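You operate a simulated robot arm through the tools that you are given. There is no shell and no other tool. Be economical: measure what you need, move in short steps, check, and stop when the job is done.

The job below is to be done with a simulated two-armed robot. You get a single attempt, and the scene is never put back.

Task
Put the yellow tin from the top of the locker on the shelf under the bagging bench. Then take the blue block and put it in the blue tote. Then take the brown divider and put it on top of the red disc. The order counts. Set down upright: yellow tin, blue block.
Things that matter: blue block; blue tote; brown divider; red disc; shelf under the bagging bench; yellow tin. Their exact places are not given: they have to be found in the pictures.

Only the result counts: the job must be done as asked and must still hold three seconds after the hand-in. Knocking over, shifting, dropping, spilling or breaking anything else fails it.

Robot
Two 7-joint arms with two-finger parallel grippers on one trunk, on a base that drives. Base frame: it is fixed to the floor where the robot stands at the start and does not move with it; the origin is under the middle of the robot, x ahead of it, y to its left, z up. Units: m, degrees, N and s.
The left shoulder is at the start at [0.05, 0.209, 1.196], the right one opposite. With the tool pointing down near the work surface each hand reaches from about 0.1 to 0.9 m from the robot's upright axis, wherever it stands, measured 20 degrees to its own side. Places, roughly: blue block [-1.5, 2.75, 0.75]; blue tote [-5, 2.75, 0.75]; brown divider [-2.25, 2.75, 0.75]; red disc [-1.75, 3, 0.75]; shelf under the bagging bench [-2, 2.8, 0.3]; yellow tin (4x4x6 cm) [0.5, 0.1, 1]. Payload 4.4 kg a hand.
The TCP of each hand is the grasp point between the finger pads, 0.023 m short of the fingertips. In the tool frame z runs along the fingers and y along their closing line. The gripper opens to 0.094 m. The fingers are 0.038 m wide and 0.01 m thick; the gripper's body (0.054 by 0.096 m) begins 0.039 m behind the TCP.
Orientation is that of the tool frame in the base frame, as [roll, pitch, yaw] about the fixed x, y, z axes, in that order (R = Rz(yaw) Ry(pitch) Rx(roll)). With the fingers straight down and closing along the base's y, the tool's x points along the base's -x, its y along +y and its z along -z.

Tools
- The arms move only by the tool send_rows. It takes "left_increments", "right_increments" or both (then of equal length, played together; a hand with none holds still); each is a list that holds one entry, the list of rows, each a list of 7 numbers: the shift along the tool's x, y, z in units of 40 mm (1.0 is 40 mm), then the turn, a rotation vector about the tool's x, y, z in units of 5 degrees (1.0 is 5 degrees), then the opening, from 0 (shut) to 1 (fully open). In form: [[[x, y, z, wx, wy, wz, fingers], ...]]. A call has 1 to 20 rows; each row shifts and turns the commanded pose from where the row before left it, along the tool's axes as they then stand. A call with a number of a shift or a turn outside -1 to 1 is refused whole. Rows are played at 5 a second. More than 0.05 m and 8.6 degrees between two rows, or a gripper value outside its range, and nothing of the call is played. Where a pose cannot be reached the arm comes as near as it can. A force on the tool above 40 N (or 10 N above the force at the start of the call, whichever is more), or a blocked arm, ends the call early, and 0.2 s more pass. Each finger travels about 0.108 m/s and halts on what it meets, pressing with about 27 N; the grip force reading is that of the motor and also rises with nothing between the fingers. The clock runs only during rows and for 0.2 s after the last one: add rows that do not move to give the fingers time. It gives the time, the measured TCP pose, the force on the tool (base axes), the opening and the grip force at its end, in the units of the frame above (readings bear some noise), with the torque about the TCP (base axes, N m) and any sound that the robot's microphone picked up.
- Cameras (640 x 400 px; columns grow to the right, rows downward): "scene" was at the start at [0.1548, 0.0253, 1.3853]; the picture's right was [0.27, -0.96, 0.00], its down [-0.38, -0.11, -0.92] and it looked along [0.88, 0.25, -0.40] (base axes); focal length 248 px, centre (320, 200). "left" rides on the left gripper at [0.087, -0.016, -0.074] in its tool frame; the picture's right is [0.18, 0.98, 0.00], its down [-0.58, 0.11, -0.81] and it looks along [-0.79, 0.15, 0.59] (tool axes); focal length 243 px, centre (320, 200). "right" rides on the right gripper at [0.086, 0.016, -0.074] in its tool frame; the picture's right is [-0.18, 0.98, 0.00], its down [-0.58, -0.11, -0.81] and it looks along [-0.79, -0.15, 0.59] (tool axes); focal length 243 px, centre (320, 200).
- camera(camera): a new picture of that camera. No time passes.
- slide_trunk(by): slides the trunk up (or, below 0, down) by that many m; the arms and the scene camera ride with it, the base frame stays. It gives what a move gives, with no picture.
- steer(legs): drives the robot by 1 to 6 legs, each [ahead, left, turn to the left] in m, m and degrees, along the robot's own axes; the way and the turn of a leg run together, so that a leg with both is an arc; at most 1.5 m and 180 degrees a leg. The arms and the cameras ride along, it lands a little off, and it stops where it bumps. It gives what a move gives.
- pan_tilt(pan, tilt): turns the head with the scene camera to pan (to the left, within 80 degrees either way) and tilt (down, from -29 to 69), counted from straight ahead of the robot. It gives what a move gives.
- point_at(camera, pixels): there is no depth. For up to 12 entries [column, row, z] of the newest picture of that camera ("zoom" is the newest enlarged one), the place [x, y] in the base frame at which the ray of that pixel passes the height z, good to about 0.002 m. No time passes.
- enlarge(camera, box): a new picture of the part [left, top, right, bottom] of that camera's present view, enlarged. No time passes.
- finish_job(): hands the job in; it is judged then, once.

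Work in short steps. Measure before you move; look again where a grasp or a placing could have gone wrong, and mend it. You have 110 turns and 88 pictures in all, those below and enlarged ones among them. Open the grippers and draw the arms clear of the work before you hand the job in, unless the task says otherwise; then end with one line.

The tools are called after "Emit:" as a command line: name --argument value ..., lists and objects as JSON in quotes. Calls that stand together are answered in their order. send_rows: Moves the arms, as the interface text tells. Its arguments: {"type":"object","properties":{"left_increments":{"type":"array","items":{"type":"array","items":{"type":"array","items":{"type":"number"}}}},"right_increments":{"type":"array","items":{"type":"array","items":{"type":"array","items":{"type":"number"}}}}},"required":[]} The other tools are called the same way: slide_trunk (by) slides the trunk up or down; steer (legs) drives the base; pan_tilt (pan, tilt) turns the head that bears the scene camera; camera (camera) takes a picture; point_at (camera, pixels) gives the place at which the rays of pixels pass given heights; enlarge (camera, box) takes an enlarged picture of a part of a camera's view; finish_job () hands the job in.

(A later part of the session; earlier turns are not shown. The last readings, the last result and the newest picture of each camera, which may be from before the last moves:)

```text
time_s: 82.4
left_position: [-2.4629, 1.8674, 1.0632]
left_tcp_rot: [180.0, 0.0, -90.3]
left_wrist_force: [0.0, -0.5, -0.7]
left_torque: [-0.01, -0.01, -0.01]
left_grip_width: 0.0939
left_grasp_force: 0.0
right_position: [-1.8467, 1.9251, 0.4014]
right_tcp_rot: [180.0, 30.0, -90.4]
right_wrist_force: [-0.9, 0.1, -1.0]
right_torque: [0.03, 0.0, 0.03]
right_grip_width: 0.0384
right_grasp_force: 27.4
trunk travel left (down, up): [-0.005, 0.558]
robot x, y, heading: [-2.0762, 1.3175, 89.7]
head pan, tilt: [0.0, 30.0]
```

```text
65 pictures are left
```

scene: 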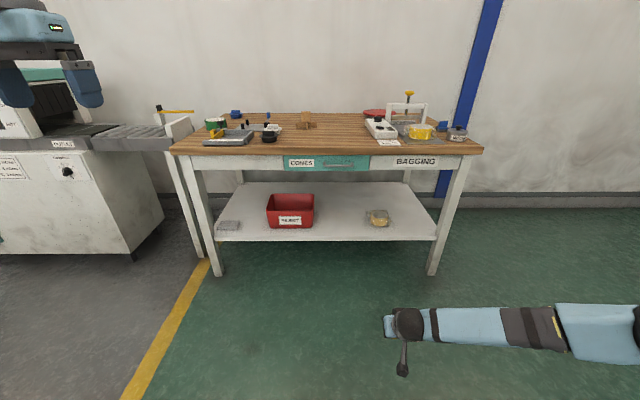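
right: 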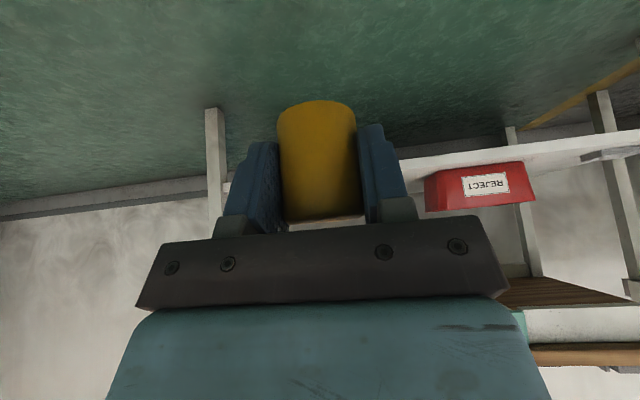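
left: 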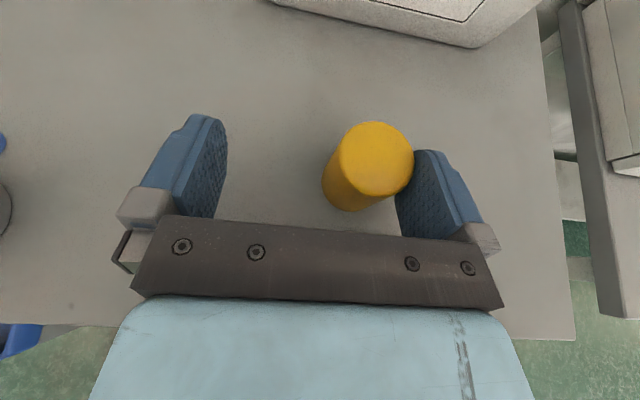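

From this lower view I re-measure the shelf edge (row ~239), feet (row 276), tape (378,218), and tabletop objects.

Emit:
enlarge --camera "scene" --box '[280, 150, 440, 250]'

Emit:
point_at --camera "scene" --pixels '[[220, 276, 0.0], [433, 276, 0.0], [340, 239, 0.27], [340, 239, 0.29], [340, 239, 0.31], [367, 224, 0.29], [390, 224, 0.29], [340, 154, 0.75], [340, 154, 0.73], [378, 164, 0.66]]'

```text
4.00 times, centred on (360, 200) of scene
```

zoom: 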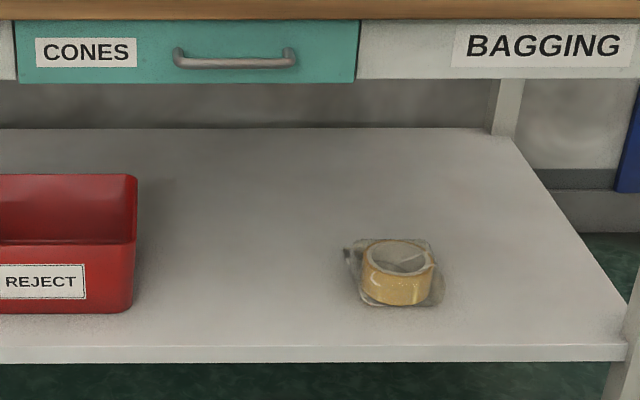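

```text
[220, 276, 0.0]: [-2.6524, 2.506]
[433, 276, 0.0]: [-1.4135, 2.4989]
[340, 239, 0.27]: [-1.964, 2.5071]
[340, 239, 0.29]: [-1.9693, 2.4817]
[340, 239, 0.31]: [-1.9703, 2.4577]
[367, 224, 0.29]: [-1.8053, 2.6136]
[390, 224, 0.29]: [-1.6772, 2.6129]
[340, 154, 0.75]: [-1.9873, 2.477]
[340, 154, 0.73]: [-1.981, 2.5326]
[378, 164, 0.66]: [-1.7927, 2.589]
```

The shelf top comes out near z 0.27–0.29, front edge y≈2.52. With the tin's bottom 7+ cm above the shelf, I shift the hand 2 cm left and drive in 0.6 m.

Emit:
send_rows --right_increments '[[[0, 0.5, 0, 0, 0, 0, 0], [0, 0, 0, 0, 0, 0, 0]]]'

Emit:
steer --legs '[[0.5, 0, 0.2]]'

Emit:
pan_tilt --pan -10 --tilt 45

Emit:
camera --camera "scene"

Emit:
camera --camera "right"

```text
time_s: 83.0
left_position: [-2.464, 1.8683, 1.0623]
left_tcp_rot: [180.0, 0.0, -90.3]
left_wrist_force: [0.4, 0.4, 0.2]
left_torque: [0.03, 0.01, 0.0]
left_grip_width: 0.0941
left_grasp_force: 0.2
right_position: [-1.8663, 1.9251, 0.4003]
right_tcp_rot: [180.0, 30.0, -90.3]
right_wrist_force: [-0.3, -0.1, -0.5]
right_torque: [0.02, 0.0, -0.01]
right_grip_width: 0.0383
right_grasp_force: 26.6
trunk travel left (down, up): [-0.005, 0.558]
robot x, y, heading: [-2.0764, 1.318, 89.8]
head pan, tilt: [0.0, 30.0]
```

```text
time_s: 86.0
left_position: [-2.4733, 2.3647, 1.0632]
left_tcp_rot: [-180.0, 0.0, -89.4]
left_wrist_force: [0.0, -0.7, 0.1]
left_torque: [0.01, 0.03, -0.02]
left_grip_width: 0.094
left_grasp_force: 0.0
right_position: [-1.8775, 2.4327, 0.4003]
right_tcp_rot: [179.9, 30.1, -89.4]
right_wrist_force: [0.1, -0.2, -0.2]
right_torque: [-0.02, 0.0, 0.01]
right_grip_width: 0.0384
right_grasp_force: 27.3
trunk travel left (down, up): [-0.005, 0.558]
robot x, y, heading: [-2.0758, 1.8188, 90.7]
head pan, tilt: [0.0, 30.0]
```

```text
time_s: 86.7
left_position: [-2.4733, 2.3645, 1.0625]
left_tcp_rot: [-180.0, 0.0, -89.4]
left_wrist_force: [-0.6, -0.9, 0.2]
left_torque: [0.0, -0.01, -0.03]
left_grip_width: 0.0943
left_grasp_force: 0.0
right_position: [-1.8778, 2.4328, 0.4018]
right_tcp_rot: [-180.0, 30.0, -89.3]
right_wrist_force: [-0.2, -0.3, -0.4]
right_torque: [0.03, -0.01, -0.02]
right_grip_width: 0.0381
right_grasp_force: 27.5
trunk travel left (down, up): [-0.005, 0.558]
robot x, y, heading: [-2.0792, 1.8224, 90.6]
head pan, tilt: [-10.0, 45.0]
```

```text
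63 pictures are left
```

scene: 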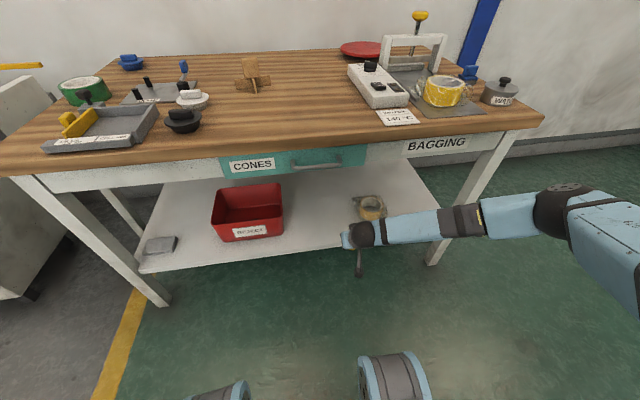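

```text
62 pictures are left
```

right: 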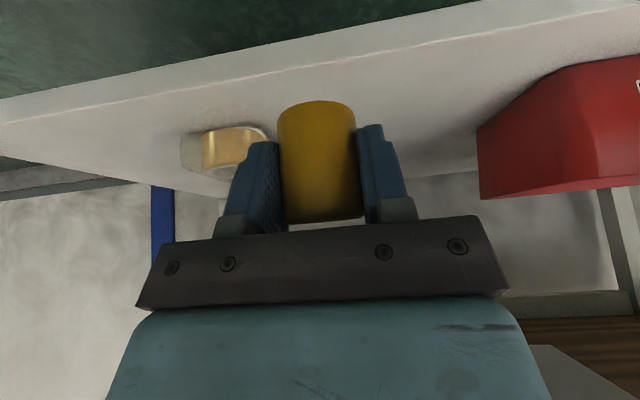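

The hand is about to enter over the shelf edge; the shelf edge crosses the right view near (310,60). I check its height with both cameras' rays.

Emit:
point_at --camera "right" --pixels '[[320, 66, 0.27], [320, 66, 0.28], [320, 66, 0.29], [320, 66, 0.3], [200, 165, 0.28]]'

Emit:
enlarge --camera "right" --box '[240, 20, 400, 120]'

Emit:
point_at --camera "scene" --pixels '[[310, 251, 0.27], [310, 251, 0.28], [310, 251, 0.29], [310, 251, 0.3]]'

Emit:
enlarge --camera "scene" --box '[240, 180, 400, 280]'

```text
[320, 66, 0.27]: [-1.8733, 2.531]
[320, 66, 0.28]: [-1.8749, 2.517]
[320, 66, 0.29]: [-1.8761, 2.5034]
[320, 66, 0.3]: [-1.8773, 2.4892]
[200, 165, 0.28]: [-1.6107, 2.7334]
```

```text
4.00 times, centred on (320, 70) of right
```

zoom: 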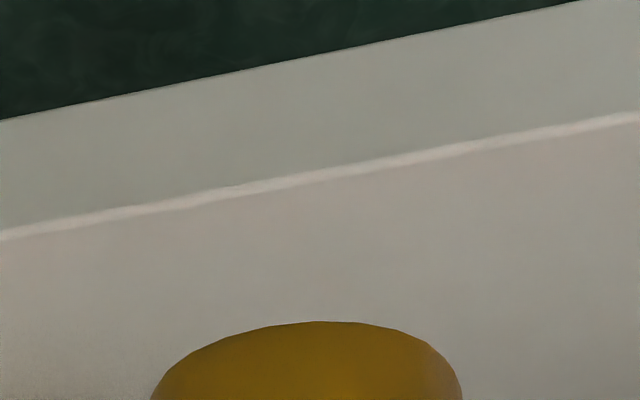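

```text
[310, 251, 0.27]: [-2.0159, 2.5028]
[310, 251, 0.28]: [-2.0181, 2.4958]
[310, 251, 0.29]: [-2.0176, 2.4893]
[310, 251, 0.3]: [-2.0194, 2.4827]
```

```text
4.00 times, centred on (320, 230) of scene
```

zoom: 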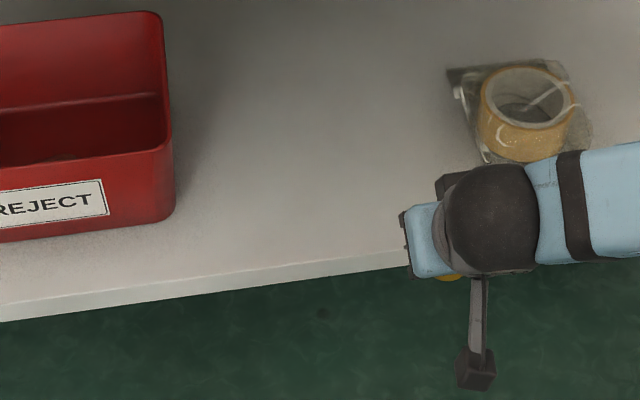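

Shelf top is z≈0.287, edge y≈2.507. I move the hand forward 13 cm, then down 5 cm.

Emit:
send_rows --right_increments '[[[-0.7145, 0, 0.4125, 0, 0, 0, 0], [-0.7145, 0, 0.4125, 0, 0, 0, 0], [-0.7145, 0, 0.4125, 0, 0, 0, 0], [-0.7145, 0, 0.4125, 0, 0, 0, 0], [0.3125, 0, 0.541, 0, 0, 0, 0], [0.3125, 0, 0.541, 0, 0, 0, 0], [0, 0, 0, 0, 0, 0, 0]]]'

Emit:
camera --camera "right"

Emit:
enlarge --camera "scene" --box '[240, 130, 440, 255]'

```text
time_s: 88.3
left_position: [-2.4729, 2.3649, 1.062]
left_tcp_rot: [179.9, -0.1, -89.3]
left_wrist_force: [-0.2, 0.1, -0.3]
left_torque: [-0.01, 0.01, 0.01]
left_grip_width: 0.0938
left_grasp_force: 0.1
right_position: [-1.8787, 2.5653, 0.3484]
right_tcp_rot: [-179.9, 29.9, -89.4]
right_wrist_force: [-0.2, 0.1, -0.3]
right_torque: [0.0, 0.01, 0.01]
right_grip_width: 0.0384
right_grasp_force: 27.8
trunk travel left (down, up): [-0.005, 0.558]
robot x, y, heading: [-2.0801, 1.8173, 90.5]
head pan, tilt: [-10.0, 45.0]
```

```text
59 pictures are left
```

right: 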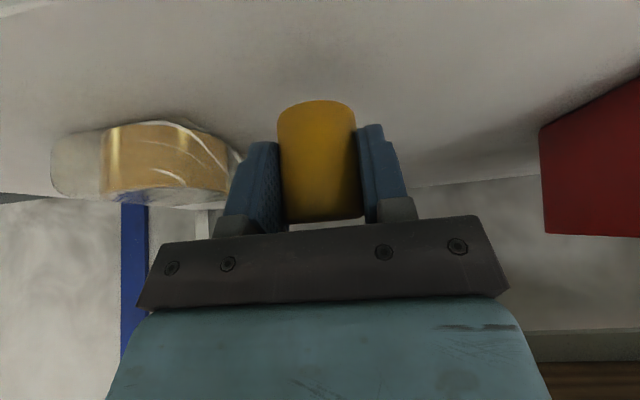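

```text
3.20 times, centred on (340, 192) of scene
```

zoom: 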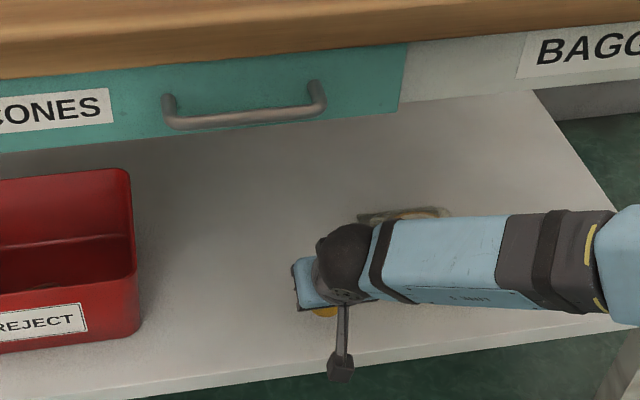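

Clear of tape and bin. I lower 18 mm more, then in 2 mm steps watching the force.

Emit:
send_rows --right_increments '[[[0.075, 0, 0.13, 0, 0, 0, 0], [0.075, 0, 0.13, 0, 0, 0, 0], [0.075, 0, 0.13, 0, 0, 0, 0], [0, 0, 0, 0, 0, 0, 0]]]'

Emit:
send_rows --right_increments '[[[0.025, 0, 0.0433, 0, 0, 0, 0], [0.025, 0, 0.0433, 0, 0, 0, 0], [0, 0, 0, 0, 0, 0, 0]]]'

```text
time_s: 89.3
left_position: [-2.4731, 2.364, 1.0613]
left_tcp_rot: [-180.0, 0.1, -89.3]
left_wrist_force: [-0.2, -0.3, 0.6]
left_torque: [0.02, -0.01, -0.04]
left_grip_width: 0.0937
left_grasp_force: 0.1
right_position: [-1.8788, 2.5654, 0.3311]
right_tcp_rot: [-180.0, 30.0, -89.4]
right_wrist_force: [0.2, 0.4, -0.6]
right_torque: [0.0, 0.01, 0.01]
right_grip_width: 0.0381
right_grasp_force: 27.3
trunk travel left (down, up): [-0.005, 0.558]
robot x, y, heading: [-2.0752, 1.8208, 90.4]
head pan, tilt: [-10.0, 45.0]
```

```text
time_s: 90.1
left_position: [-2.4735, 2.3651, 1.0623]
left_tcp_rot: [179.9, 0.0, -89.5]
left_wrist_force: [0.0, 0.4, 0.5]
left_torque: [0.02, -0.01, 0.01]
left_grip_width: 0.0939
left_grasp_force: 0.2
right_position: [-1.8799, 2.5657, 0.3293]
right_tcp_rot: [-180.0, 30.0, -89.4]
right_wrist_force: [-0.5, 0.1, -0.5]
right_torque: [0.01, 0.0, 0.02]
right_grip_width: 0.038
right_grasp_force: 27.1
trunk travel left (down, up): [-0.005, 0.558]
robot x, y, heading: [-2.0791, 1.8181, 90.6]
head pan, tilt: [-10.0, 45.0]
```

No contact yet at z≈0.328, so I keep lowering in 2 mm steps.

Emit:
send_rows --right_increments '[[[0.025, 0, 0.0433, 0, 0, 0, 0], [0.025, 0, 0.0433, 0, 0, 0, 0], [0, 0, 0, 0, 0, 0, 0]]]'

Emit:
send_rows --right_increments '[[[0.025, 0, 0.0433, 0, 0, 0, 0], [0, 0, 0, 0, 0, 0, 0]]]'

Emit:
camera --camera "right"

```text
time_s: 90.9
left_position: [-2.4729, 2.3631, 1.0622]
left_tcp_rot: [180.0, 0.1, -89.3]
left_wrist_force: [-0.2, 0.4, -0.3]
left_torque: [-0.02, -0.02, -0.03]
left_grip_width: 0.0939
left_grasp_force: 0.1
right_position: [-1.8788, 2.5655, 0.3258]
right_tcp_rot: [180.0, 30.0, -89.4]
right_wrist_force: [0.5, -0.4, -0.9]
right_torque: [-0.01, 0.0, -0.01]
right_grip_width: 0.038
right_grasp_force: 27.2
trunk travel left (down, up): [-0.005, 0.558]
robot x, y, heading: [-2.0804, 1.818, 90.7]
head pan, tilt: [-10.0, 45.0]
```

```text
time_s: 91.5
left_position: [-2.4739, 2.3651, 1.0626]
left_tcp_rot: [180.0, 0.1, -89.4]
left_wrist_force: [0.1, -0.2, 0.5]
left_torque: [0.03, 0.0, 0.0]
left_grip_width: 0.0941
left_grasp_force: 0.0
right_position: [-1.879, 2.565, 0.3228]
right_tcp_rot: [-179.9, 29.9, -89.4]
right_wrist_force: [-0.1, 0.3, -0.8]
right_torque: [-0.05, -0.02, 0.0]
right_grip_width: 0.038
right_grasp_force: 26.8
trunk travel left (down, up): [-0.005, 0.558]
robot x, y, heading: [-2.0789, 1.822, 90.5]
head pan, tilt: [-10.0, 45.0]
```

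```text
57 pictures are left
```

right: 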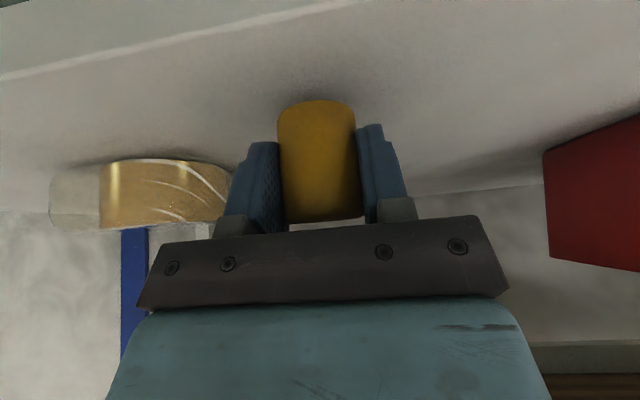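

Still no contact; the tin's bottom (row ~103) looks a little above the shelf. I continue.

Emit:
send_rows --right_increments '[[[0.025, 0, 0.0433, 0, 0, 0, 0], [0.025, 0, 0.0433, 0, 0, 0, 0], [0, 0, 0, 0, 0, 0, 0]]]'

Emit:
send_rows --right_increments '[[[0.025, 0, 0.0433, 0, 0, 0, 0], [0.025, 0, 0.0433, 0, 0, 0, 0], [0, 0, 0, 0, 0, 0, 0]]]'

```text
time_s: 92.3
left_position: [-2.4738, 2.3641, 1.0633]
left_tcp_rot: [-179.9, 0.1, -89.4]
left_wrist_force: [1.0, 0.8, -0.8]
left_torque: [0.01, 0.0, 0.01]
left_grip_width: 0.0937
left_grasp_force: 0.0
right_position: [-1.8795, 2.5646, 0.319]
right_tcp_rot: [180.0, 29.9, -89.4]
right_wrist_force: [0.6, 0.7, -1.3]
right_torque: [0.01, -0.04, 0.01]
right_grip_width: 0.0381
right_grasp_force: 26.6
trunk travel left (down, up): [-0.005, 0.558]
robot x, y, heading: [-2.0795, 1.8191, 90.7]
head pan, tilt: [-10.0, 45.0]
```

```text
time_s: 93.1
left_position: [-2.4747, 2.364, 1.0629]
left_tcp_rot: [179.9, 0.1, -89.3]
left_wrist_force: [-0.6, 0.3, -1.0]
left_torque: [0.0, 0.0, 0.01]
left_grip_width: 0.094
left_grasp_force: 0.0
right_position: [-1.8789, 2.5656, 0.3158]
right_tcp_rot: [-180.0, 30.0, -89.4]
right_wrist_force: [-0.4, -0.7, -1.0]
right_torque: [0.0, 0.04, 0.0]
right_grip_width: 0.0382
right_grasp_force: 27.2
trunk travel left (down, up): [-0.005, 0.558]
robot x, y, heading: [-2.0802, 1.8207, 90.3]
head pan, tilt: [-10.0, 45.0]
```

Emit:
send_rows --right_increments '[[[0.025, 0, 0.0433, 0, 0, 0, 0], [0, 0, 0, 0, 0, 0, 0]]]'

Emit:
send_rows --right_increments '[[[0.025, 0, 0.0433, 0, 0, 0, 0], [0, 0, 0, 0, 0, 0, 0]]]'

Emit:
enlarge --camera "right" --box '[200, 60, 440, 210]'

```text
time_s: 93.7
left_position: [-2.4723, 2.3653, 1.0632]
left_tcp_rot: [-180.0, 0.0, -89.4]
left_wrist_force: [0.6, 0.0, 0.1]
left_torque: [0.03, 0.01, -0.02]
left_grip_width: 0.0942
left_grasp_force: 0.0
right_position: [-1.8799, 2.5645, 0.3152]
right_tcp_rot: [-179.9, 30.0, -89.4]
right_wrist_force: [1.0, 0.2, 2.5]
right_torque: [-0.05, -0.07, 0.03]
right_grip_width: 0.038
right_grasp_force: 26.8
trunk travel left (down, up): [-0.005, 0.558]
robot x, y, heading: [-2.0771, 1.8204, 90.5]
head pan, tilt: [-10.0, 45.0]
```

```text
time_s: 94.3
left_position: [-2.4733, 2.3635, 1.0626]
left_tcp_rot: [-180.0, 0.1, -89.5]
left_wrist_force: [-0.7, -0.6, -0.2]
left_torque: [-0.01, 0.02, 0.02]
left_grip_width: 0.0941
left_grasp_force: 0.0
right_position: [-1.879, 2.5655, 0.3132]
right_tcp_rot: [-180.0, 30.0, -89.4]
right_wrist_force: [0.7, -3.1, 13.0]
right_torque: [-0.2, -0.09, -0.03]
right_grip_width: 0.0377
right_grasp_force: 27.2
trunk travel left (down, up): [-0.005, 0.558]
robot x, y, heading: [-2.0769, 1.8206, 90.5]
head pan, tilt: [-10.0, 45.0]
```

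```text
2.67 times, centred on (320, 135) of right
```

zoom: 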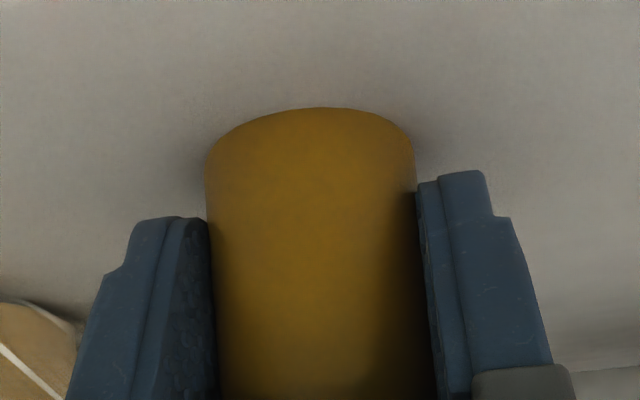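

Contact at z≈0.314 (13 N up). I ease up 1.5 mm, open to about 6 cm, and retract a little along the finger axis.

Emit:
send_rows --right_increments '[[[-0.019, 0, -0.0325, 0, 0, 0, 0], [0, 0, 0, 0, 0, 0, 0.65], [0, 0, 0, 0, 0, 0, 0.65], [0, 0, 0, 0, 0, 0, 0.65], [0, 0, -0.25, 0, 0, 0, 0.65], [0, 0, -0.75, 0, 0, 0, 0.65], [0, 0, -1, 0, 0, 0, 0.65], [0, 0, 0, 0, 0, 0, 0.65]]]'

Emit:
camera --camera "right"

```text
time_s: 96.1
left_position: [-2.4737, 2.3649, 1.0624]
left_tcp_rot: [-180.0, -0.1, -89.3]
left_wrist_force: [-0.3, 0.1, -0.8]
left_torque: [-0.02, -0.02, 0.03]
left_grip_width: 0.0939
left_grasp_force: 0.1
right_position: [-1.8785, 2.5237, 0.3822]
right_tcp_rot: [179.9, 30.1, -89.4]
right_wrist_force: [-0.3, 0.2, -0.2]
right_torque: [0.04, 0.01, -0.03]
right_grip_width: 0.0613
right_grasp_force: 0.1
trunk travel left (down, up): [-0.005, 0.558]
robot x, y, heading: [-2.0775, 1.8235, 90.8]
head pan, tilt: [-10.0, 45.0]
```

```text
55 pictures are left
```

right: 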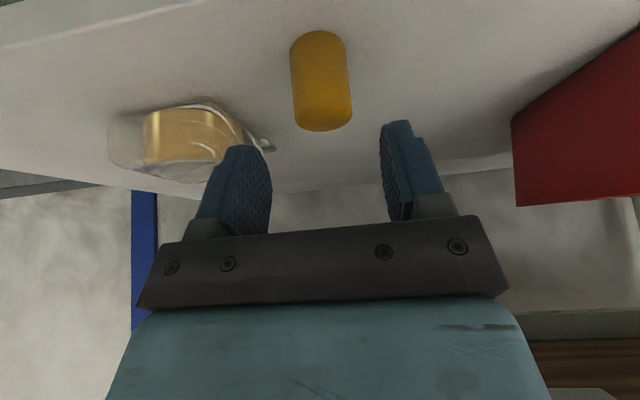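

The tin stands upright on the shelf. I drive straight back, then look at the tabletop from close range.

Emit:
steer --legs '[[-0.45, 0, -0.5]]'

Emit:
send_rows --right_increments '[[[-0.5, 0, -0.866, 0, 0, 0, 1], [-0.5, 0, -0.866, 0, 0, 0, 1], [-0.5, 0, -0.866, 0, 0, 0, 1], [-0.5, 0, -0.866, 0, 0, 0, 1], [-0.5, 0, -0.866, 0, 0, 0, 1], [-0.5, 0, -0.866, 0, 0, 0, 1], [-0.5, 0, -0.866, 0, 0, 0, 1], [-0.5, 0, -0.866, 0, 0, 0, 1], [-0.5, 0, -0.866, 0, 0, 0, 1], [-0.5, 0, -0.866, 0, 0, 0, 1], [-0.5, 0, -0.866, 0, 0, 0, 1], [-0.5, 0, -0.866, 0, 0, 0, 1], [-0.5, 0, -0.866, 0, 0, 0, 1], [0, 0, 0, 0, 1, 0, 1], [0, 0, 0, 0, 1, 0, 1], [0, 0, 0, 0, 1, 0, 1], [0, 0, 0, 0, 1, 0, 1], [0, 0, 0, 0, 1, 0, 1], [0, 0, 0, 0, 1, 0, 1], [0, 0, 0, 0, 0, 0, 1]]]'

Emit:
slide_trunk --by 0.27

Emit:
pan_tilt --pan -12 --tilt 38

Emit:
camera --camera "scene"

```text
time_s: 98.8
left_position: [-2.4662, 1.9233, 1.0622]
left_tcp_rot: [-179.9, -0.1, -89.8]
left_wrist_force: [0.0, -1.1, -0.3]
left_torque: [0.06, -0.02, 0.02]
left_grip_width: 0.0942
left_grasp_force: 0.0
right_position: [-1.8698, 2.0781, 0.3821]
right_tcp_rot: [-180.0, 30.0, -89.9]
right_wrist_force: [0.1, -0.5, 0.2]
right_torque: [0.01, -0.01, -0.03]
right_grip_width: 0.0608
right_grasp_force: 0.0
trunk travel left (down, up): [-0.005, 0.558]
robot x, y, heading: [-2.0722, 1.3794, 90.2]
head pan, tilt: [-10.0, 45.0]
```

```text
time_s: 103.0
left_position: [-2.4669, 1.9231, 1.0624]
left_tcp_rot: [-179.9, 0.0, -89.8]
left_wrist_force: [-0.2, 0.5, 0.2]
left_torque: [-0.01, -0.03, 0.0]
left_grip_width: 0.094
left_grasp_force: 0.0
right_position: [-1.8711, 2.0788, 0.9015]
right_tcp_rot: [-180.0, -0.1, -89.9]
right_wrist_force: [-0.6, -0.5, 0.2]
right_torque: [0.01, -0.01, 0.0]
right_grip_width: 0.094
right_grasp_force: 0.0
trunk travel left (down, up): [-0.005, 0.558]
robot x, y, heading: [-2.072, 1.3775, 90.0]
head pan, tilt: [-10.0, 45.0]
```

```text
time_s: 105.8
left_position: [-2.4661, 1.9235, 1.3331]
left_tcp_rot: [-179.9, 0.0, -89.9]
left_wrist_force: [-0.6, 0.0, 0.0]
left_torque: [-0.01, 0.03, 0.0]
left_grip_width: 0.0941
left_grasp_force: 0.0
right_position: [-1.872, 2.0786, 1.1721]
right_tcp_rot: [180.0, 0.0, -89.9]
right_wrist_force: [0.2, 0.8, -0.6]
right_torque: [0.0, 0.0, -0.04]
right_grip_width: 0.0938
right_grasp_force: 0.1
trunk travel left (down, up): [-0.275, 0.288]
robot x, y, heading: [-2.0743, 1.3798, 90.0]
head pan, tilt: [-10.0, 45.0]
```

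```text
time_s: 106.5
left_position: [-2.4656, 1.9232, 1.333]
left_tcp_rot: [179.9, 0.0, -89.8]
left_wrist_force: [0.8, 0.8, 0.2]
left_torque: [-0.02, 0.04, -0.05]
left_grip_width: 0.0941
left_grasp_force: 0.0
right_position: [-1.8717, 2.0774, 1.1715]
right_tcp_rot: [180.0, 0.0, -89.9]
right_wrist_force: [0.4, -0.8, -0.6]
right_torque: [0.04, 0.02, 0.02]
right_grip_width: 0.0942
right_grasp_force: 0.0
trunk travel left (down, up): [-0.275, 0.288]
robot x, y, heading: [-2.072, 1.3771, 89.9]
head pan, tilt: [-12.0, 38.0]
```

```text
54 pictures are left
```

scene: 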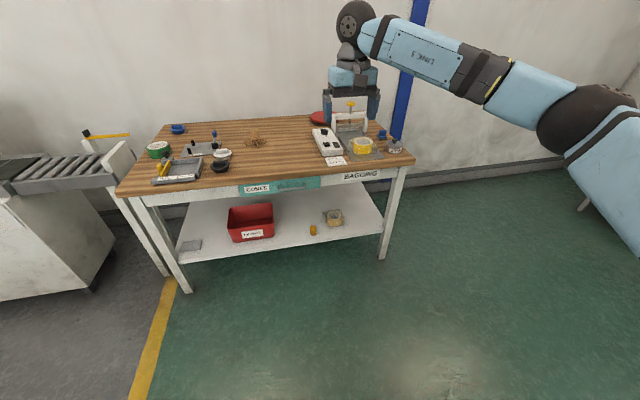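

The tin stays on the shelf at (313,230). I enlarge the tabletop to identify the blue block, divider and disc.

Emit:
enlarge --camera "scene" --box '[300, 95, 428, 175]'

Emit:
enlarge --camera "scene" --box '[140, 105, 268, 185]'

```text
5.00 times, centred on (364, 135) of scene
```

zoom: 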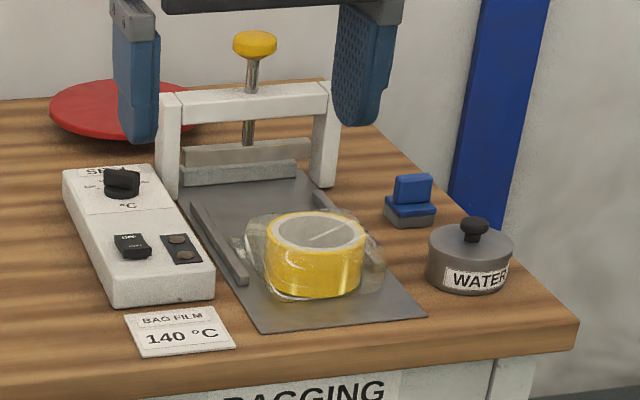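

```text
5.00 times, centred on (204, 145) of scene
```

zoom: 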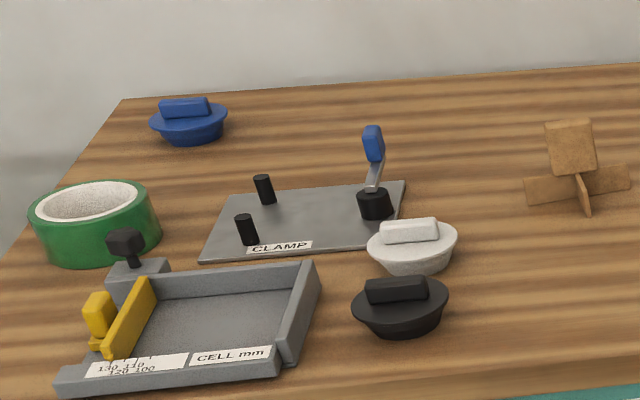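

The blue block (blue, with an upright tab) is at (382,135), the brown cross-shaped divider at (255,138), the red disc at (318,118). I measure them and the surroundings roughly, then drive in front of the block.

Emit:
point_at --camera "scene" --pixels '[[382, 139, 0.75], [382.6, 130.6, 0.8], [255, 143, 0.75], [313, 120, 0.75], [351, 104, 1.0], [351, 104, 0.9], [395, 150, 0.75], [366, 112, 0.85], [332, 134, 0.75], [365, 131, 0.75]]'

Emit:
steer --legs '[[0, -0.38, 0], [0.5, 0, 0]]'

Emit:
camera --camera "right"

Emit:
pan_tilt --pan -10 --tilt 42

Emit:
camera --camera "scene"

```text
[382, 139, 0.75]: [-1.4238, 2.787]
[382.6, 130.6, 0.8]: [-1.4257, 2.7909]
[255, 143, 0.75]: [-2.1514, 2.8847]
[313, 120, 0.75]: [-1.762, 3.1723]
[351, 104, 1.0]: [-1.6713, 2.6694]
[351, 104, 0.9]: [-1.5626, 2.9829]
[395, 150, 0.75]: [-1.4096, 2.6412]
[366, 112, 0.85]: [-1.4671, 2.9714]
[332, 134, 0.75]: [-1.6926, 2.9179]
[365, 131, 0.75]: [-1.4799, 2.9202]
```

```text
time_s: 112.9
left_position: [-2.0849, 2.4321, 1.3315]
left_tcp_rot: [180.0, 0.1, -90.3]
left_wrist_force: [0.3, -0.5, -0.4]
left_torque: [-0.01, 0.01, 0.0]
left_grip_width: 0.0939
left_grasp_force: 0.0
right_position: [-1.4883, 2.5834, 1.1715]
right_tcp_rot: [180.0, -0.1, -90.3]
right_wrist_force: [1.1, 0.4, -0.2]
right_torque: [0.0, -0.04, 0.03]
right_grip_width: 0.0938
right_grasp_force: 0.0
trunk travel left (down, up): [-0.275, 0.288]
robot x, y, heading: [-1.697, 1.8814, 90.0]
head pan, tilt: [-12.0, 38.0]
```

```text
51 pictures are left
```

right: 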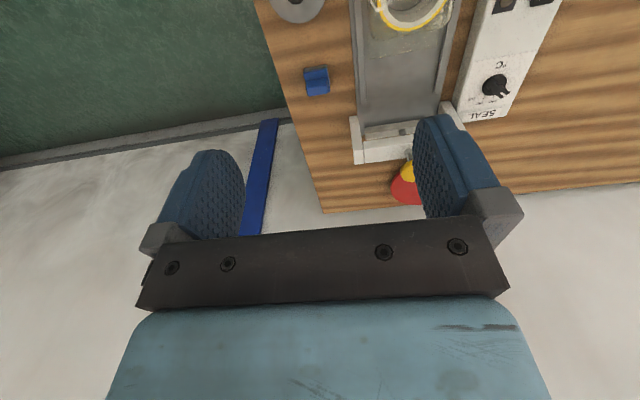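

```text
time_s: 113.5
left_position: [-2.0843, 2.4315, 1.3315]
left_tcp_rot: [180.0, -0.1, -90.3]
left_wrist_force: [0.6, -0.6, -0.6]
left_torque: [0.01, -0.01, -0.02]
left_grip_width: 0.0939
left_grasp_force: 0.0
right_position: [-1.4877, 2.5825, 1.1736]
right_tcp_rot: [180.0, 0.1, -90.3]
right_wrist_force: [0.2, -0.1, 0.4]
right_torque: [0.02, 0.03, 0.01]
right_grip_width: 0.0938
right_grasp_force: 0.0
trunk travel left (down, up): [-0.275, 0.288]
robot x, y, heading: [-1.7004, 1.8787, 89.7]
head pan, tilt: [-10.0, 42.0]
```

```text
50 pictures are left
```

scene: 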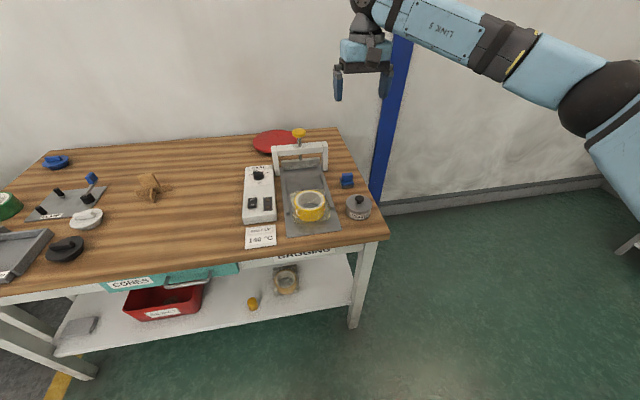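

I enlarge the block in both views (scene (347,181), right (317,80)) to see its shape and orientation.

Emit:
enlarge --camera "scene" --box '[315, 160, 379, 200]'

Emit:
enlarge --camera "right" --box '[270, 50, 366, 110]'

Emit:
point_at --camera "scene" --pixels '[[347, 187, 0.75], [347, 176, 0.8], [347, 176, 0.82]]'

Emit:
point_at --camera "right" --pixels '[[316, 75, 0.75], [318, 90, 0.8], [318, 90, 0.82], [317, 82, 0.775]]'

```text
10.00 times, centred on (347, 180) of scene
```

zoom: 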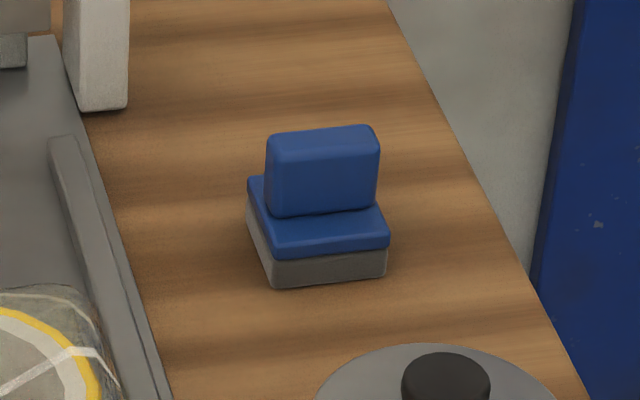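

```text
6.67 times, centred on (318, 80) of right
```

zoom: 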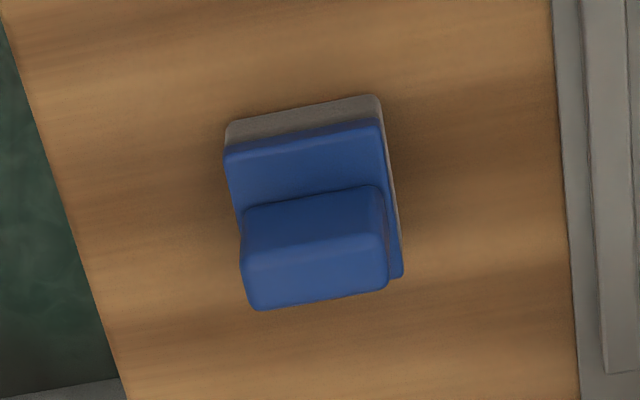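

```text
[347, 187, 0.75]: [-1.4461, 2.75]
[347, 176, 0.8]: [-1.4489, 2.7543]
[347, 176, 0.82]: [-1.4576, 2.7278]
```

```text
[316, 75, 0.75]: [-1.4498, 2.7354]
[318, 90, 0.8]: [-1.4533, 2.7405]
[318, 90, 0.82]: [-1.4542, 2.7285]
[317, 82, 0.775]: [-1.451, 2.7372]
```

I query edge points in the enlarged right view for position and yaw.

Emit:
point_at --camera "zoom" --pixels '[[228, 124, 0.755], [378, 97, 0.755], [228, 155, 0.78], [380, 122, 0.78], [248, 275, 0.81], [384, 238, 0.81], [258, 309, 0.81], [388, 285, 0.81], [400, 275, 0.78]]'

Emit:
point_at --camera "scene" --pixels '[[342.5, 188.2, 0.75], [353.6, 187, 0.75], [342.1, 173.5, 0.81], [352, 172.7, 0.81], [345, 181, 0.78]]'

```text
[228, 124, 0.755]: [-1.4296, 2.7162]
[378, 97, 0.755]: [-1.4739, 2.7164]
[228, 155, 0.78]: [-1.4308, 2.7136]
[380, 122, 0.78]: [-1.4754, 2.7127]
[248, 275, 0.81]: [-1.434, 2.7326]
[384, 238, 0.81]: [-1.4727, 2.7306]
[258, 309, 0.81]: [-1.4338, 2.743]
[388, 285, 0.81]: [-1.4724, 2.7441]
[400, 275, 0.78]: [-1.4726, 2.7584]
```

```text
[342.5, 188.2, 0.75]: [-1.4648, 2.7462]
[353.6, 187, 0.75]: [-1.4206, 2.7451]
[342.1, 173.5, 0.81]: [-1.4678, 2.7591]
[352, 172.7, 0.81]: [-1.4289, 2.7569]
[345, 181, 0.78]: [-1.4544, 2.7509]
```

The block is axis-aligned, about 4.5 cm square, centre x≈-1.452, tab y≈2.738; the table height needs refining. I go above it to z≈0.98 and look again, also locating the sealer frame's post.

Emit:
send_rows --right_increments '[[[-0.635, -0.15, 0.8, 0, 0, 0, 1], [-0.635, -0.15, 0.8, 0, 0, 0, 1], [-0.635, -0.15, 0.8, 0, 0, 0, 1], [-0.635, -0.15, 0.8, 0, 0, 0, 1], [-0.635, -0.15, 0.8, 0, 0, 0, 1], [-0.635, -0.15, 0.8, 0, 0, 0, 1], [0, 0, 0, 0, 0, 0, 1]]]'

Emit:
camera --camera "right"

Emit:
enlarge --camera "scene" --box '[260, 110, 420, 210]'

```text
time_s: 115.1
left_position: [-2.0839, 2.4295, 1.3337]
left_tcp_rot: [-180.0, 0.1, -90.3]
left_wrist_force: [-0.2, -1.2, 0.3]
left_torque: [0.03, 0.03, 0.01]
left_grip_width: 0.094
left_grasp_force: 0.0
right_position: [-1.4498, 2.7333, 0.9797]
right_tcp_rot: [-180.0, 0.0, -90.3]
right_wrist_force: [0.4, -0.4, 0.8]
right_torque: [0.04, -0.02, -0.01]
right_grip_width: 0.0938
right_grasp_force: 0.0
trunk travel left (down, up): [-0.275, 0.288]
robot x, y, heading: [-1.6929, 1.8838, 89.8]
head pan, tilt: [-10.0, 42.0]
```

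```text
47 pictures are left
```

right: 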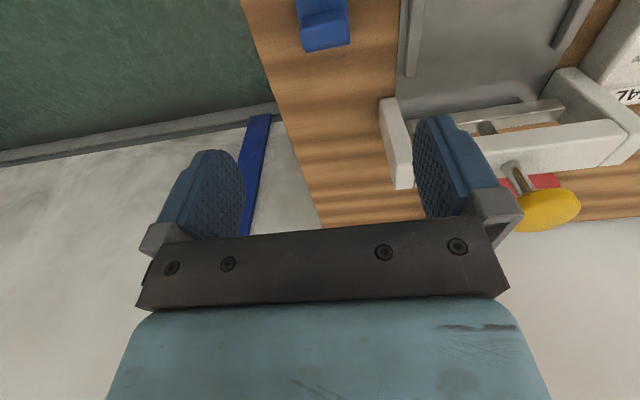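

```text
4.00 times, centred on (340, 160) of scene
```

zoom: 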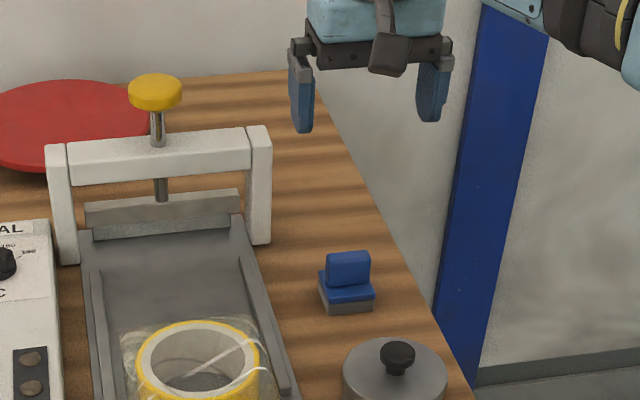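

I measure the tab again from this nearer view (tab back edge (303,52)-(349,46)) and the post (388,100).

Emit:
enlarge --camera "right" --box '[276, 0, 372, 60]'

Emit:
point_at --camera "right" --pixels '[[326, 48, 0.79], [326, 48, 0.81], [326, 48, 0.83], [326, 48, 0.85], [386, 145, 0.87], [394, 187, 0.88], [382, 98, 0.75]]'

```text
6.67 times, centred on (324, 30) of right
```

zoom: 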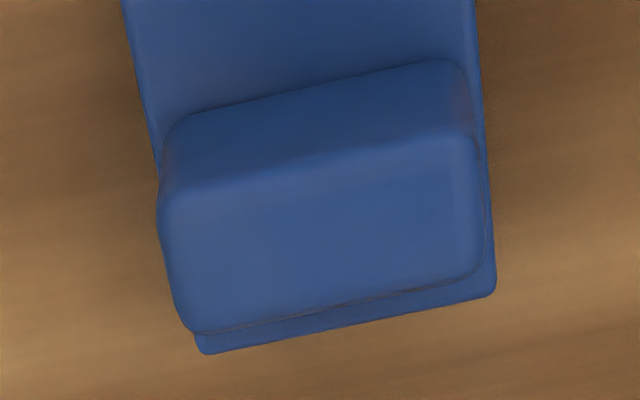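

```text
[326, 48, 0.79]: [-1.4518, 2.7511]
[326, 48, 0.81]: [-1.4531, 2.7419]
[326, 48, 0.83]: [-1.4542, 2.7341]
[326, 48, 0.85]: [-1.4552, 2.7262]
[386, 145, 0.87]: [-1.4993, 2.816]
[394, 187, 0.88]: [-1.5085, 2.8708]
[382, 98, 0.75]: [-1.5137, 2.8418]
```

The estimate is x=-1.453, y=2.729, tab top z≈0.82. I descend to z≈0.86 and check alignment.

Emit:
send_rows --right_increments '[[[0.1, 0.08, 1, 0, 0, 0, 1], [0, 0, 1, 0, 0, 0, 1], [0, 0, 1, 0, 0, 0, 1], [0, 0, 0, 0, 0, 0, 1]]]'

Emit:
camera --camera "right"

Emit:
enlarge --camera "scene" --box '[300, 120, 396, 180]'

```text
time_s: 116.1
left_position: [-2.0838, 2.4305, 1.3331]
left_tcp_rot: [-180.0, 0.1, -90.3]
left_wrist_force: [0.6, 0.2, 0.7]
left_torque: [0.03, 0.01, 0.02]
left_grip_width: 0.094
left_grasp_force: 0.0
right_position: [-1.4537, 2.7296, 0.8616]
right_tcp_rot: [-180.0, -0.1, -90.3]
right_wrist_force: [0.1, -0.3, -0.4]
right_torque: [0.01, -0.01, -0.01]
right_grip_width: 0.0937
right_grasp_force: 0.0
trunk travel left (down, up): [-0.275, 0.288]
robot x, y, heading: [-1.698, 1.8828, 89.9]
head pan, tilt: [-10.0, 42.0]
```

```text
44 pictures are left
```

right: 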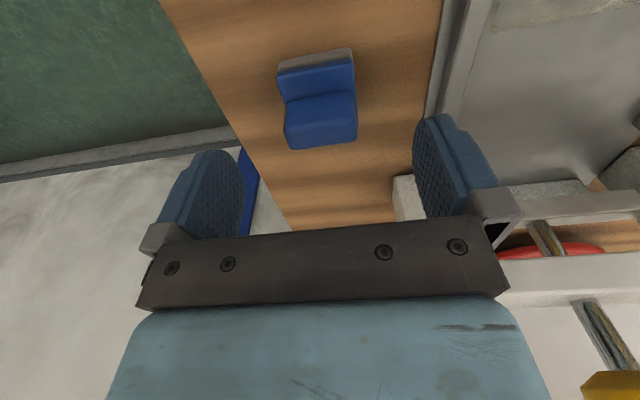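

```text
6.67 times, centred on (348, 150) of scene
```

zoom: 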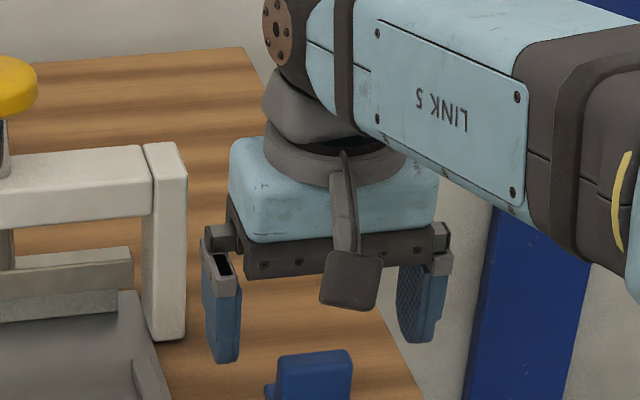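

I refine height and place from this view (tab back edge centre (322,144), base front edge (315,61)).

Emit:
point_at --camera "right" --pixels '[[322, 144, 0.79], [322, 144, 0.81], [322, 144, 0.83], [320, 103, 0.8], [320, 103, 0.82], [315, 65, 0.75], [315, 65, 0.77], [280, 74, 0.77], [352, 50, 0.77], [286, 140, 0.81], [357, 132, 0.81], [420, 105, 0.77]]'

Emit:
enlarge --camera "right" --box '[240, 40, 400, 140]'

```text
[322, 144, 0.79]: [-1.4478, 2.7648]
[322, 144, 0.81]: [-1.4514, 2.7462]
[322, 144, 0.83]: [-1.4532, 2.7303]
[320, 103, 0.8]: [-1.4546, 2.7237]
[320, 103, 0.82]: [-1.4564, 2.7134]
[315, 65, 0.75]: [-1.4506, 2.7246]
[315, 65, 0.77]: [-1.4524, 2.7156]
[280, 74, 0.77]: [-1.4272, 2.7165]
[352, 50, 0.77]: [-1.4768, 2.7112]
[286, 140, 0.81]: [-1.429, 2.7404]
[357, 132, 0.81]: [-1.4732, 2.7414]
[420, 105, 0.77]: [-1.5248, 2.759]
```

```text
4.00 times, centred on (320, 90) of right
```

zoom: 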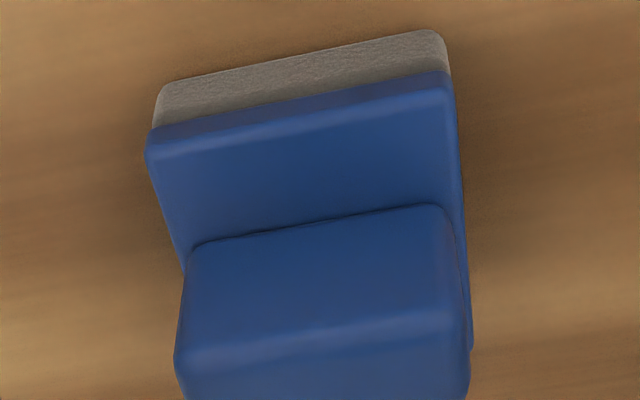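

Triangulated tab top z≈0.822, table ≈0.763, block centre (-1.452, 2.729). I descend to z≈0.797, slowly.

Emit:
send_rows --right_increments '[[[0, -0.03, 0.4, 0, 0, 0, 1], [0, 0, 0.4, 0, 0, 0, 1], [0, 0, 0.4, 0, 0, 0, 1], [0, 0, 0.4, 0, 0, 0, 1], [0, 0, 0, 0, 0, 0, 1]]]'

Emit:
camera --camera "right"

```text
time_s: 117.3
left_position: [-2.0855, 2.4314, 1.3321]
left_tcp_rot: [179.9, 0.1, -90.1]
left_wrist_force: [0.4, -0.9, 0.6]
left_torque: [0.01, 0.0, 0.0]
left_grip_width: 0.0941
left_grasp_force: 0.0
right_position: [-1.4519, 2.7264, 0.8385]
right_tcp_rot: [-180.0, 0.0, -90.4]
right_wrist_force: [-0.1, 0.4, -0.4]
right_torque: [-0.01, 0.0, -0.02]
right_grip_width: 0.094
right_grasp_force: 0.1
right hand out of reach, approached as far as the arm can: row 1, 2, 3, 4
trunk travel left (down, up): [-0.275, 0.288]
robot x, y, heading: [-1.6961, 1.8836, 89.8]
head pan, tilt: [-10.0, 42.0]
```

```text
41 pictures are left
```

right: 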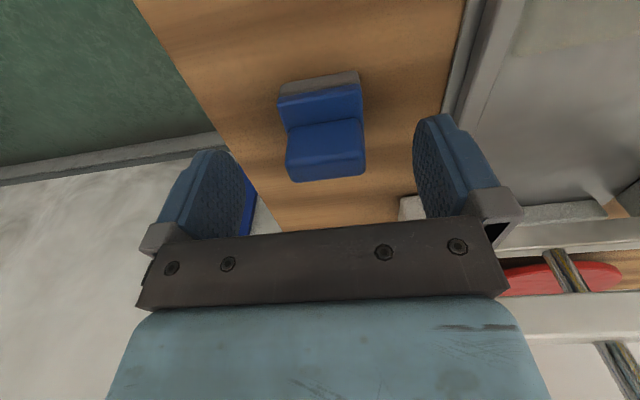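

The arm is at its reach limit, so I use the trunk to lower the hand 4.1 cm straight down.

Emit:
slide_trunk --by -0.041

Emit:
camera --camera "right"

```text
time_s: 118.2
left_position: [-2.0851, 2.4272, 1.2938]
left_tcp_rot: [180.0, 0.2, -90.1]
left_wrist_force: [0.5, -0.3, 0.4]
left_torque: [0.01, 0.02, -0.02]
left_grip_width: 0.0941
left_grasp_force: 0.0
right_position: [-1.4532, 2.7261, 0.8029]
right_tcp_rot: [180.0, 0.4, -90.4]
right_wrist_force: [2.0, 7.2, 23.9]
right_torque: [-0.26, 0.57, -0.51]
right_grip_width: 0.0935
right_grasp_force: 0.0
trunk travel left (down, up): [-0.234, 0.329]
robot x, y, heading: [-1.6975, 1.8863, 89.8]
head pan, tilt: [-10.0, 42.0]
```

```text
40 pictures are left
```

right: 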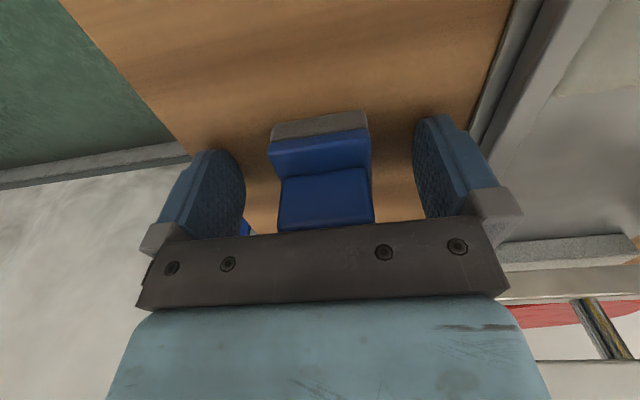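

The hand met 24 N: the left finger probably touched the sealer plate's rim. I raise the trunk at once, and narrow the opening.

Emit:
slide_trunk --by 0.03

Emit:
send_rows --right_increments '[[[0, 0, 0, 0, 0, 0, 0.68], [0, 0, 0, 0, 0, 0, 0.68], [0, 0, 0, 0, 0, 0, 0.68]]]'

Emit:
camera --camera "right"

Emit:
camera --camera "scene"

```text
time_s: 118.9
left_position: [-2.0849, 2.4325, 1.3203]
left_tcp_rot: [179.9, 0.0, -90.2]
left_wrist_force: [-0.2, -0.3, 0.2]
left_torque: [-0.01, -0.07, 0.06]
left_grip_width: 0.094
left_grasp_force: 0.0
right_position: [-1.4513, 2.7261, 0.8258]
right_tcp_rot: [-180.0, -0.1, -90.4]
right_wrist_force: [0.0, -0.2, 0.5]
right_torque: [-0.01, -0.03, -0.01]
right_grip_width: 0.0939
right_grasp_force: 0.1
trunk travel left (down, up): [-0.264, 0.299]
robot x, y, heading: [-1.7017, 1.8787, 89.5]
head pan, tilt: [-10.0, 42.0]
```

```text
time_s: 119.7
left_position: [-2.0837, 2.4307, 1.3214]
left_tcp_rot: [179.9, 0.2, -90.2]
left_wrist_force: [0.1, -1.0, -1.3]
left_torque: [-0.02, -0.02, 0.04]
left_grip_width: 0.0942
left_grasp_force: 0.0
right_position: [-1.4517, 2.7262, 0.827]
right_tcp_rot: [-179.9, 0.1, -90.3]
right_wrist_force: [-0.1, -0.3, 0.4]
right_torque: [0.03, 0.0, 0.0]
right_grip_width: 0.0639
right_grasp_force: 0.0
trunk travel left (down, up): [-0.264, 0.299]
robot x, y, heading: [-1.6958, 1.8817, 89.8]
head pan, tilt: [-10.0, 42.0]
```

```text
39 pictures are left
```

right: 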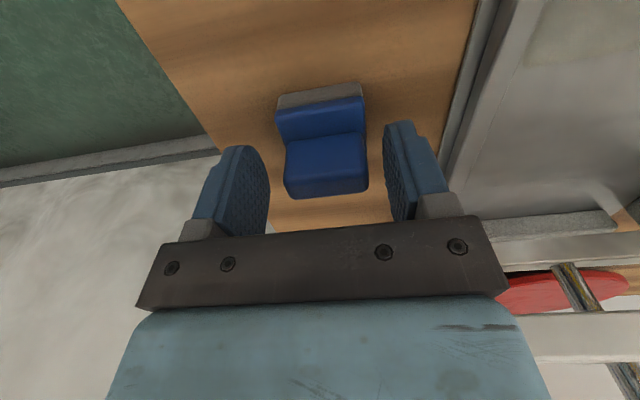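

```text
38 pictures are left
```

scene: 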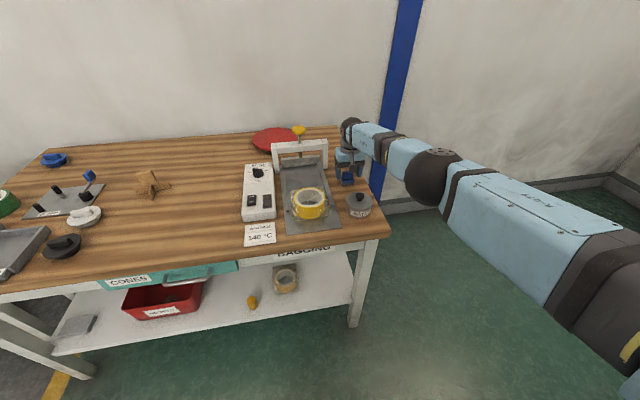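

Nothing moved. I check the plate edge clearance at the new opening.

Emit:
point_at --camera "right" --pixels '[[470, 60, 0.765], [455, 120, 0.765], [440, 165, 0.765], [485, 60, 0.78], [460, 140, 0.78], [280, 97, 0.77], [362, 82, 0.77], [284, 195, 0.82], [368, 190, 0.82]]'

```text
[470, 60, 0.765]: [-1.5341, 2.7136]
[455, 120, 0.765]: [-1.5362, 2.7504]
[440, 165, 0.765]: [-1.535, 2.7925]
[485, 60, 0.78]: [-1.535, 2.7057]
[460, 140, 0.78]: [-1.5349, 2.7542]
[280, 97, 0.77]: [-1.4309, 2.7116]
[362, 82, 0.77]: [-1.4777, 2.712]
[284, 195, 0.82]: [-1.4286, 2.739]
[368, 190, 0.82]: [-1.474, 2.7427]
```

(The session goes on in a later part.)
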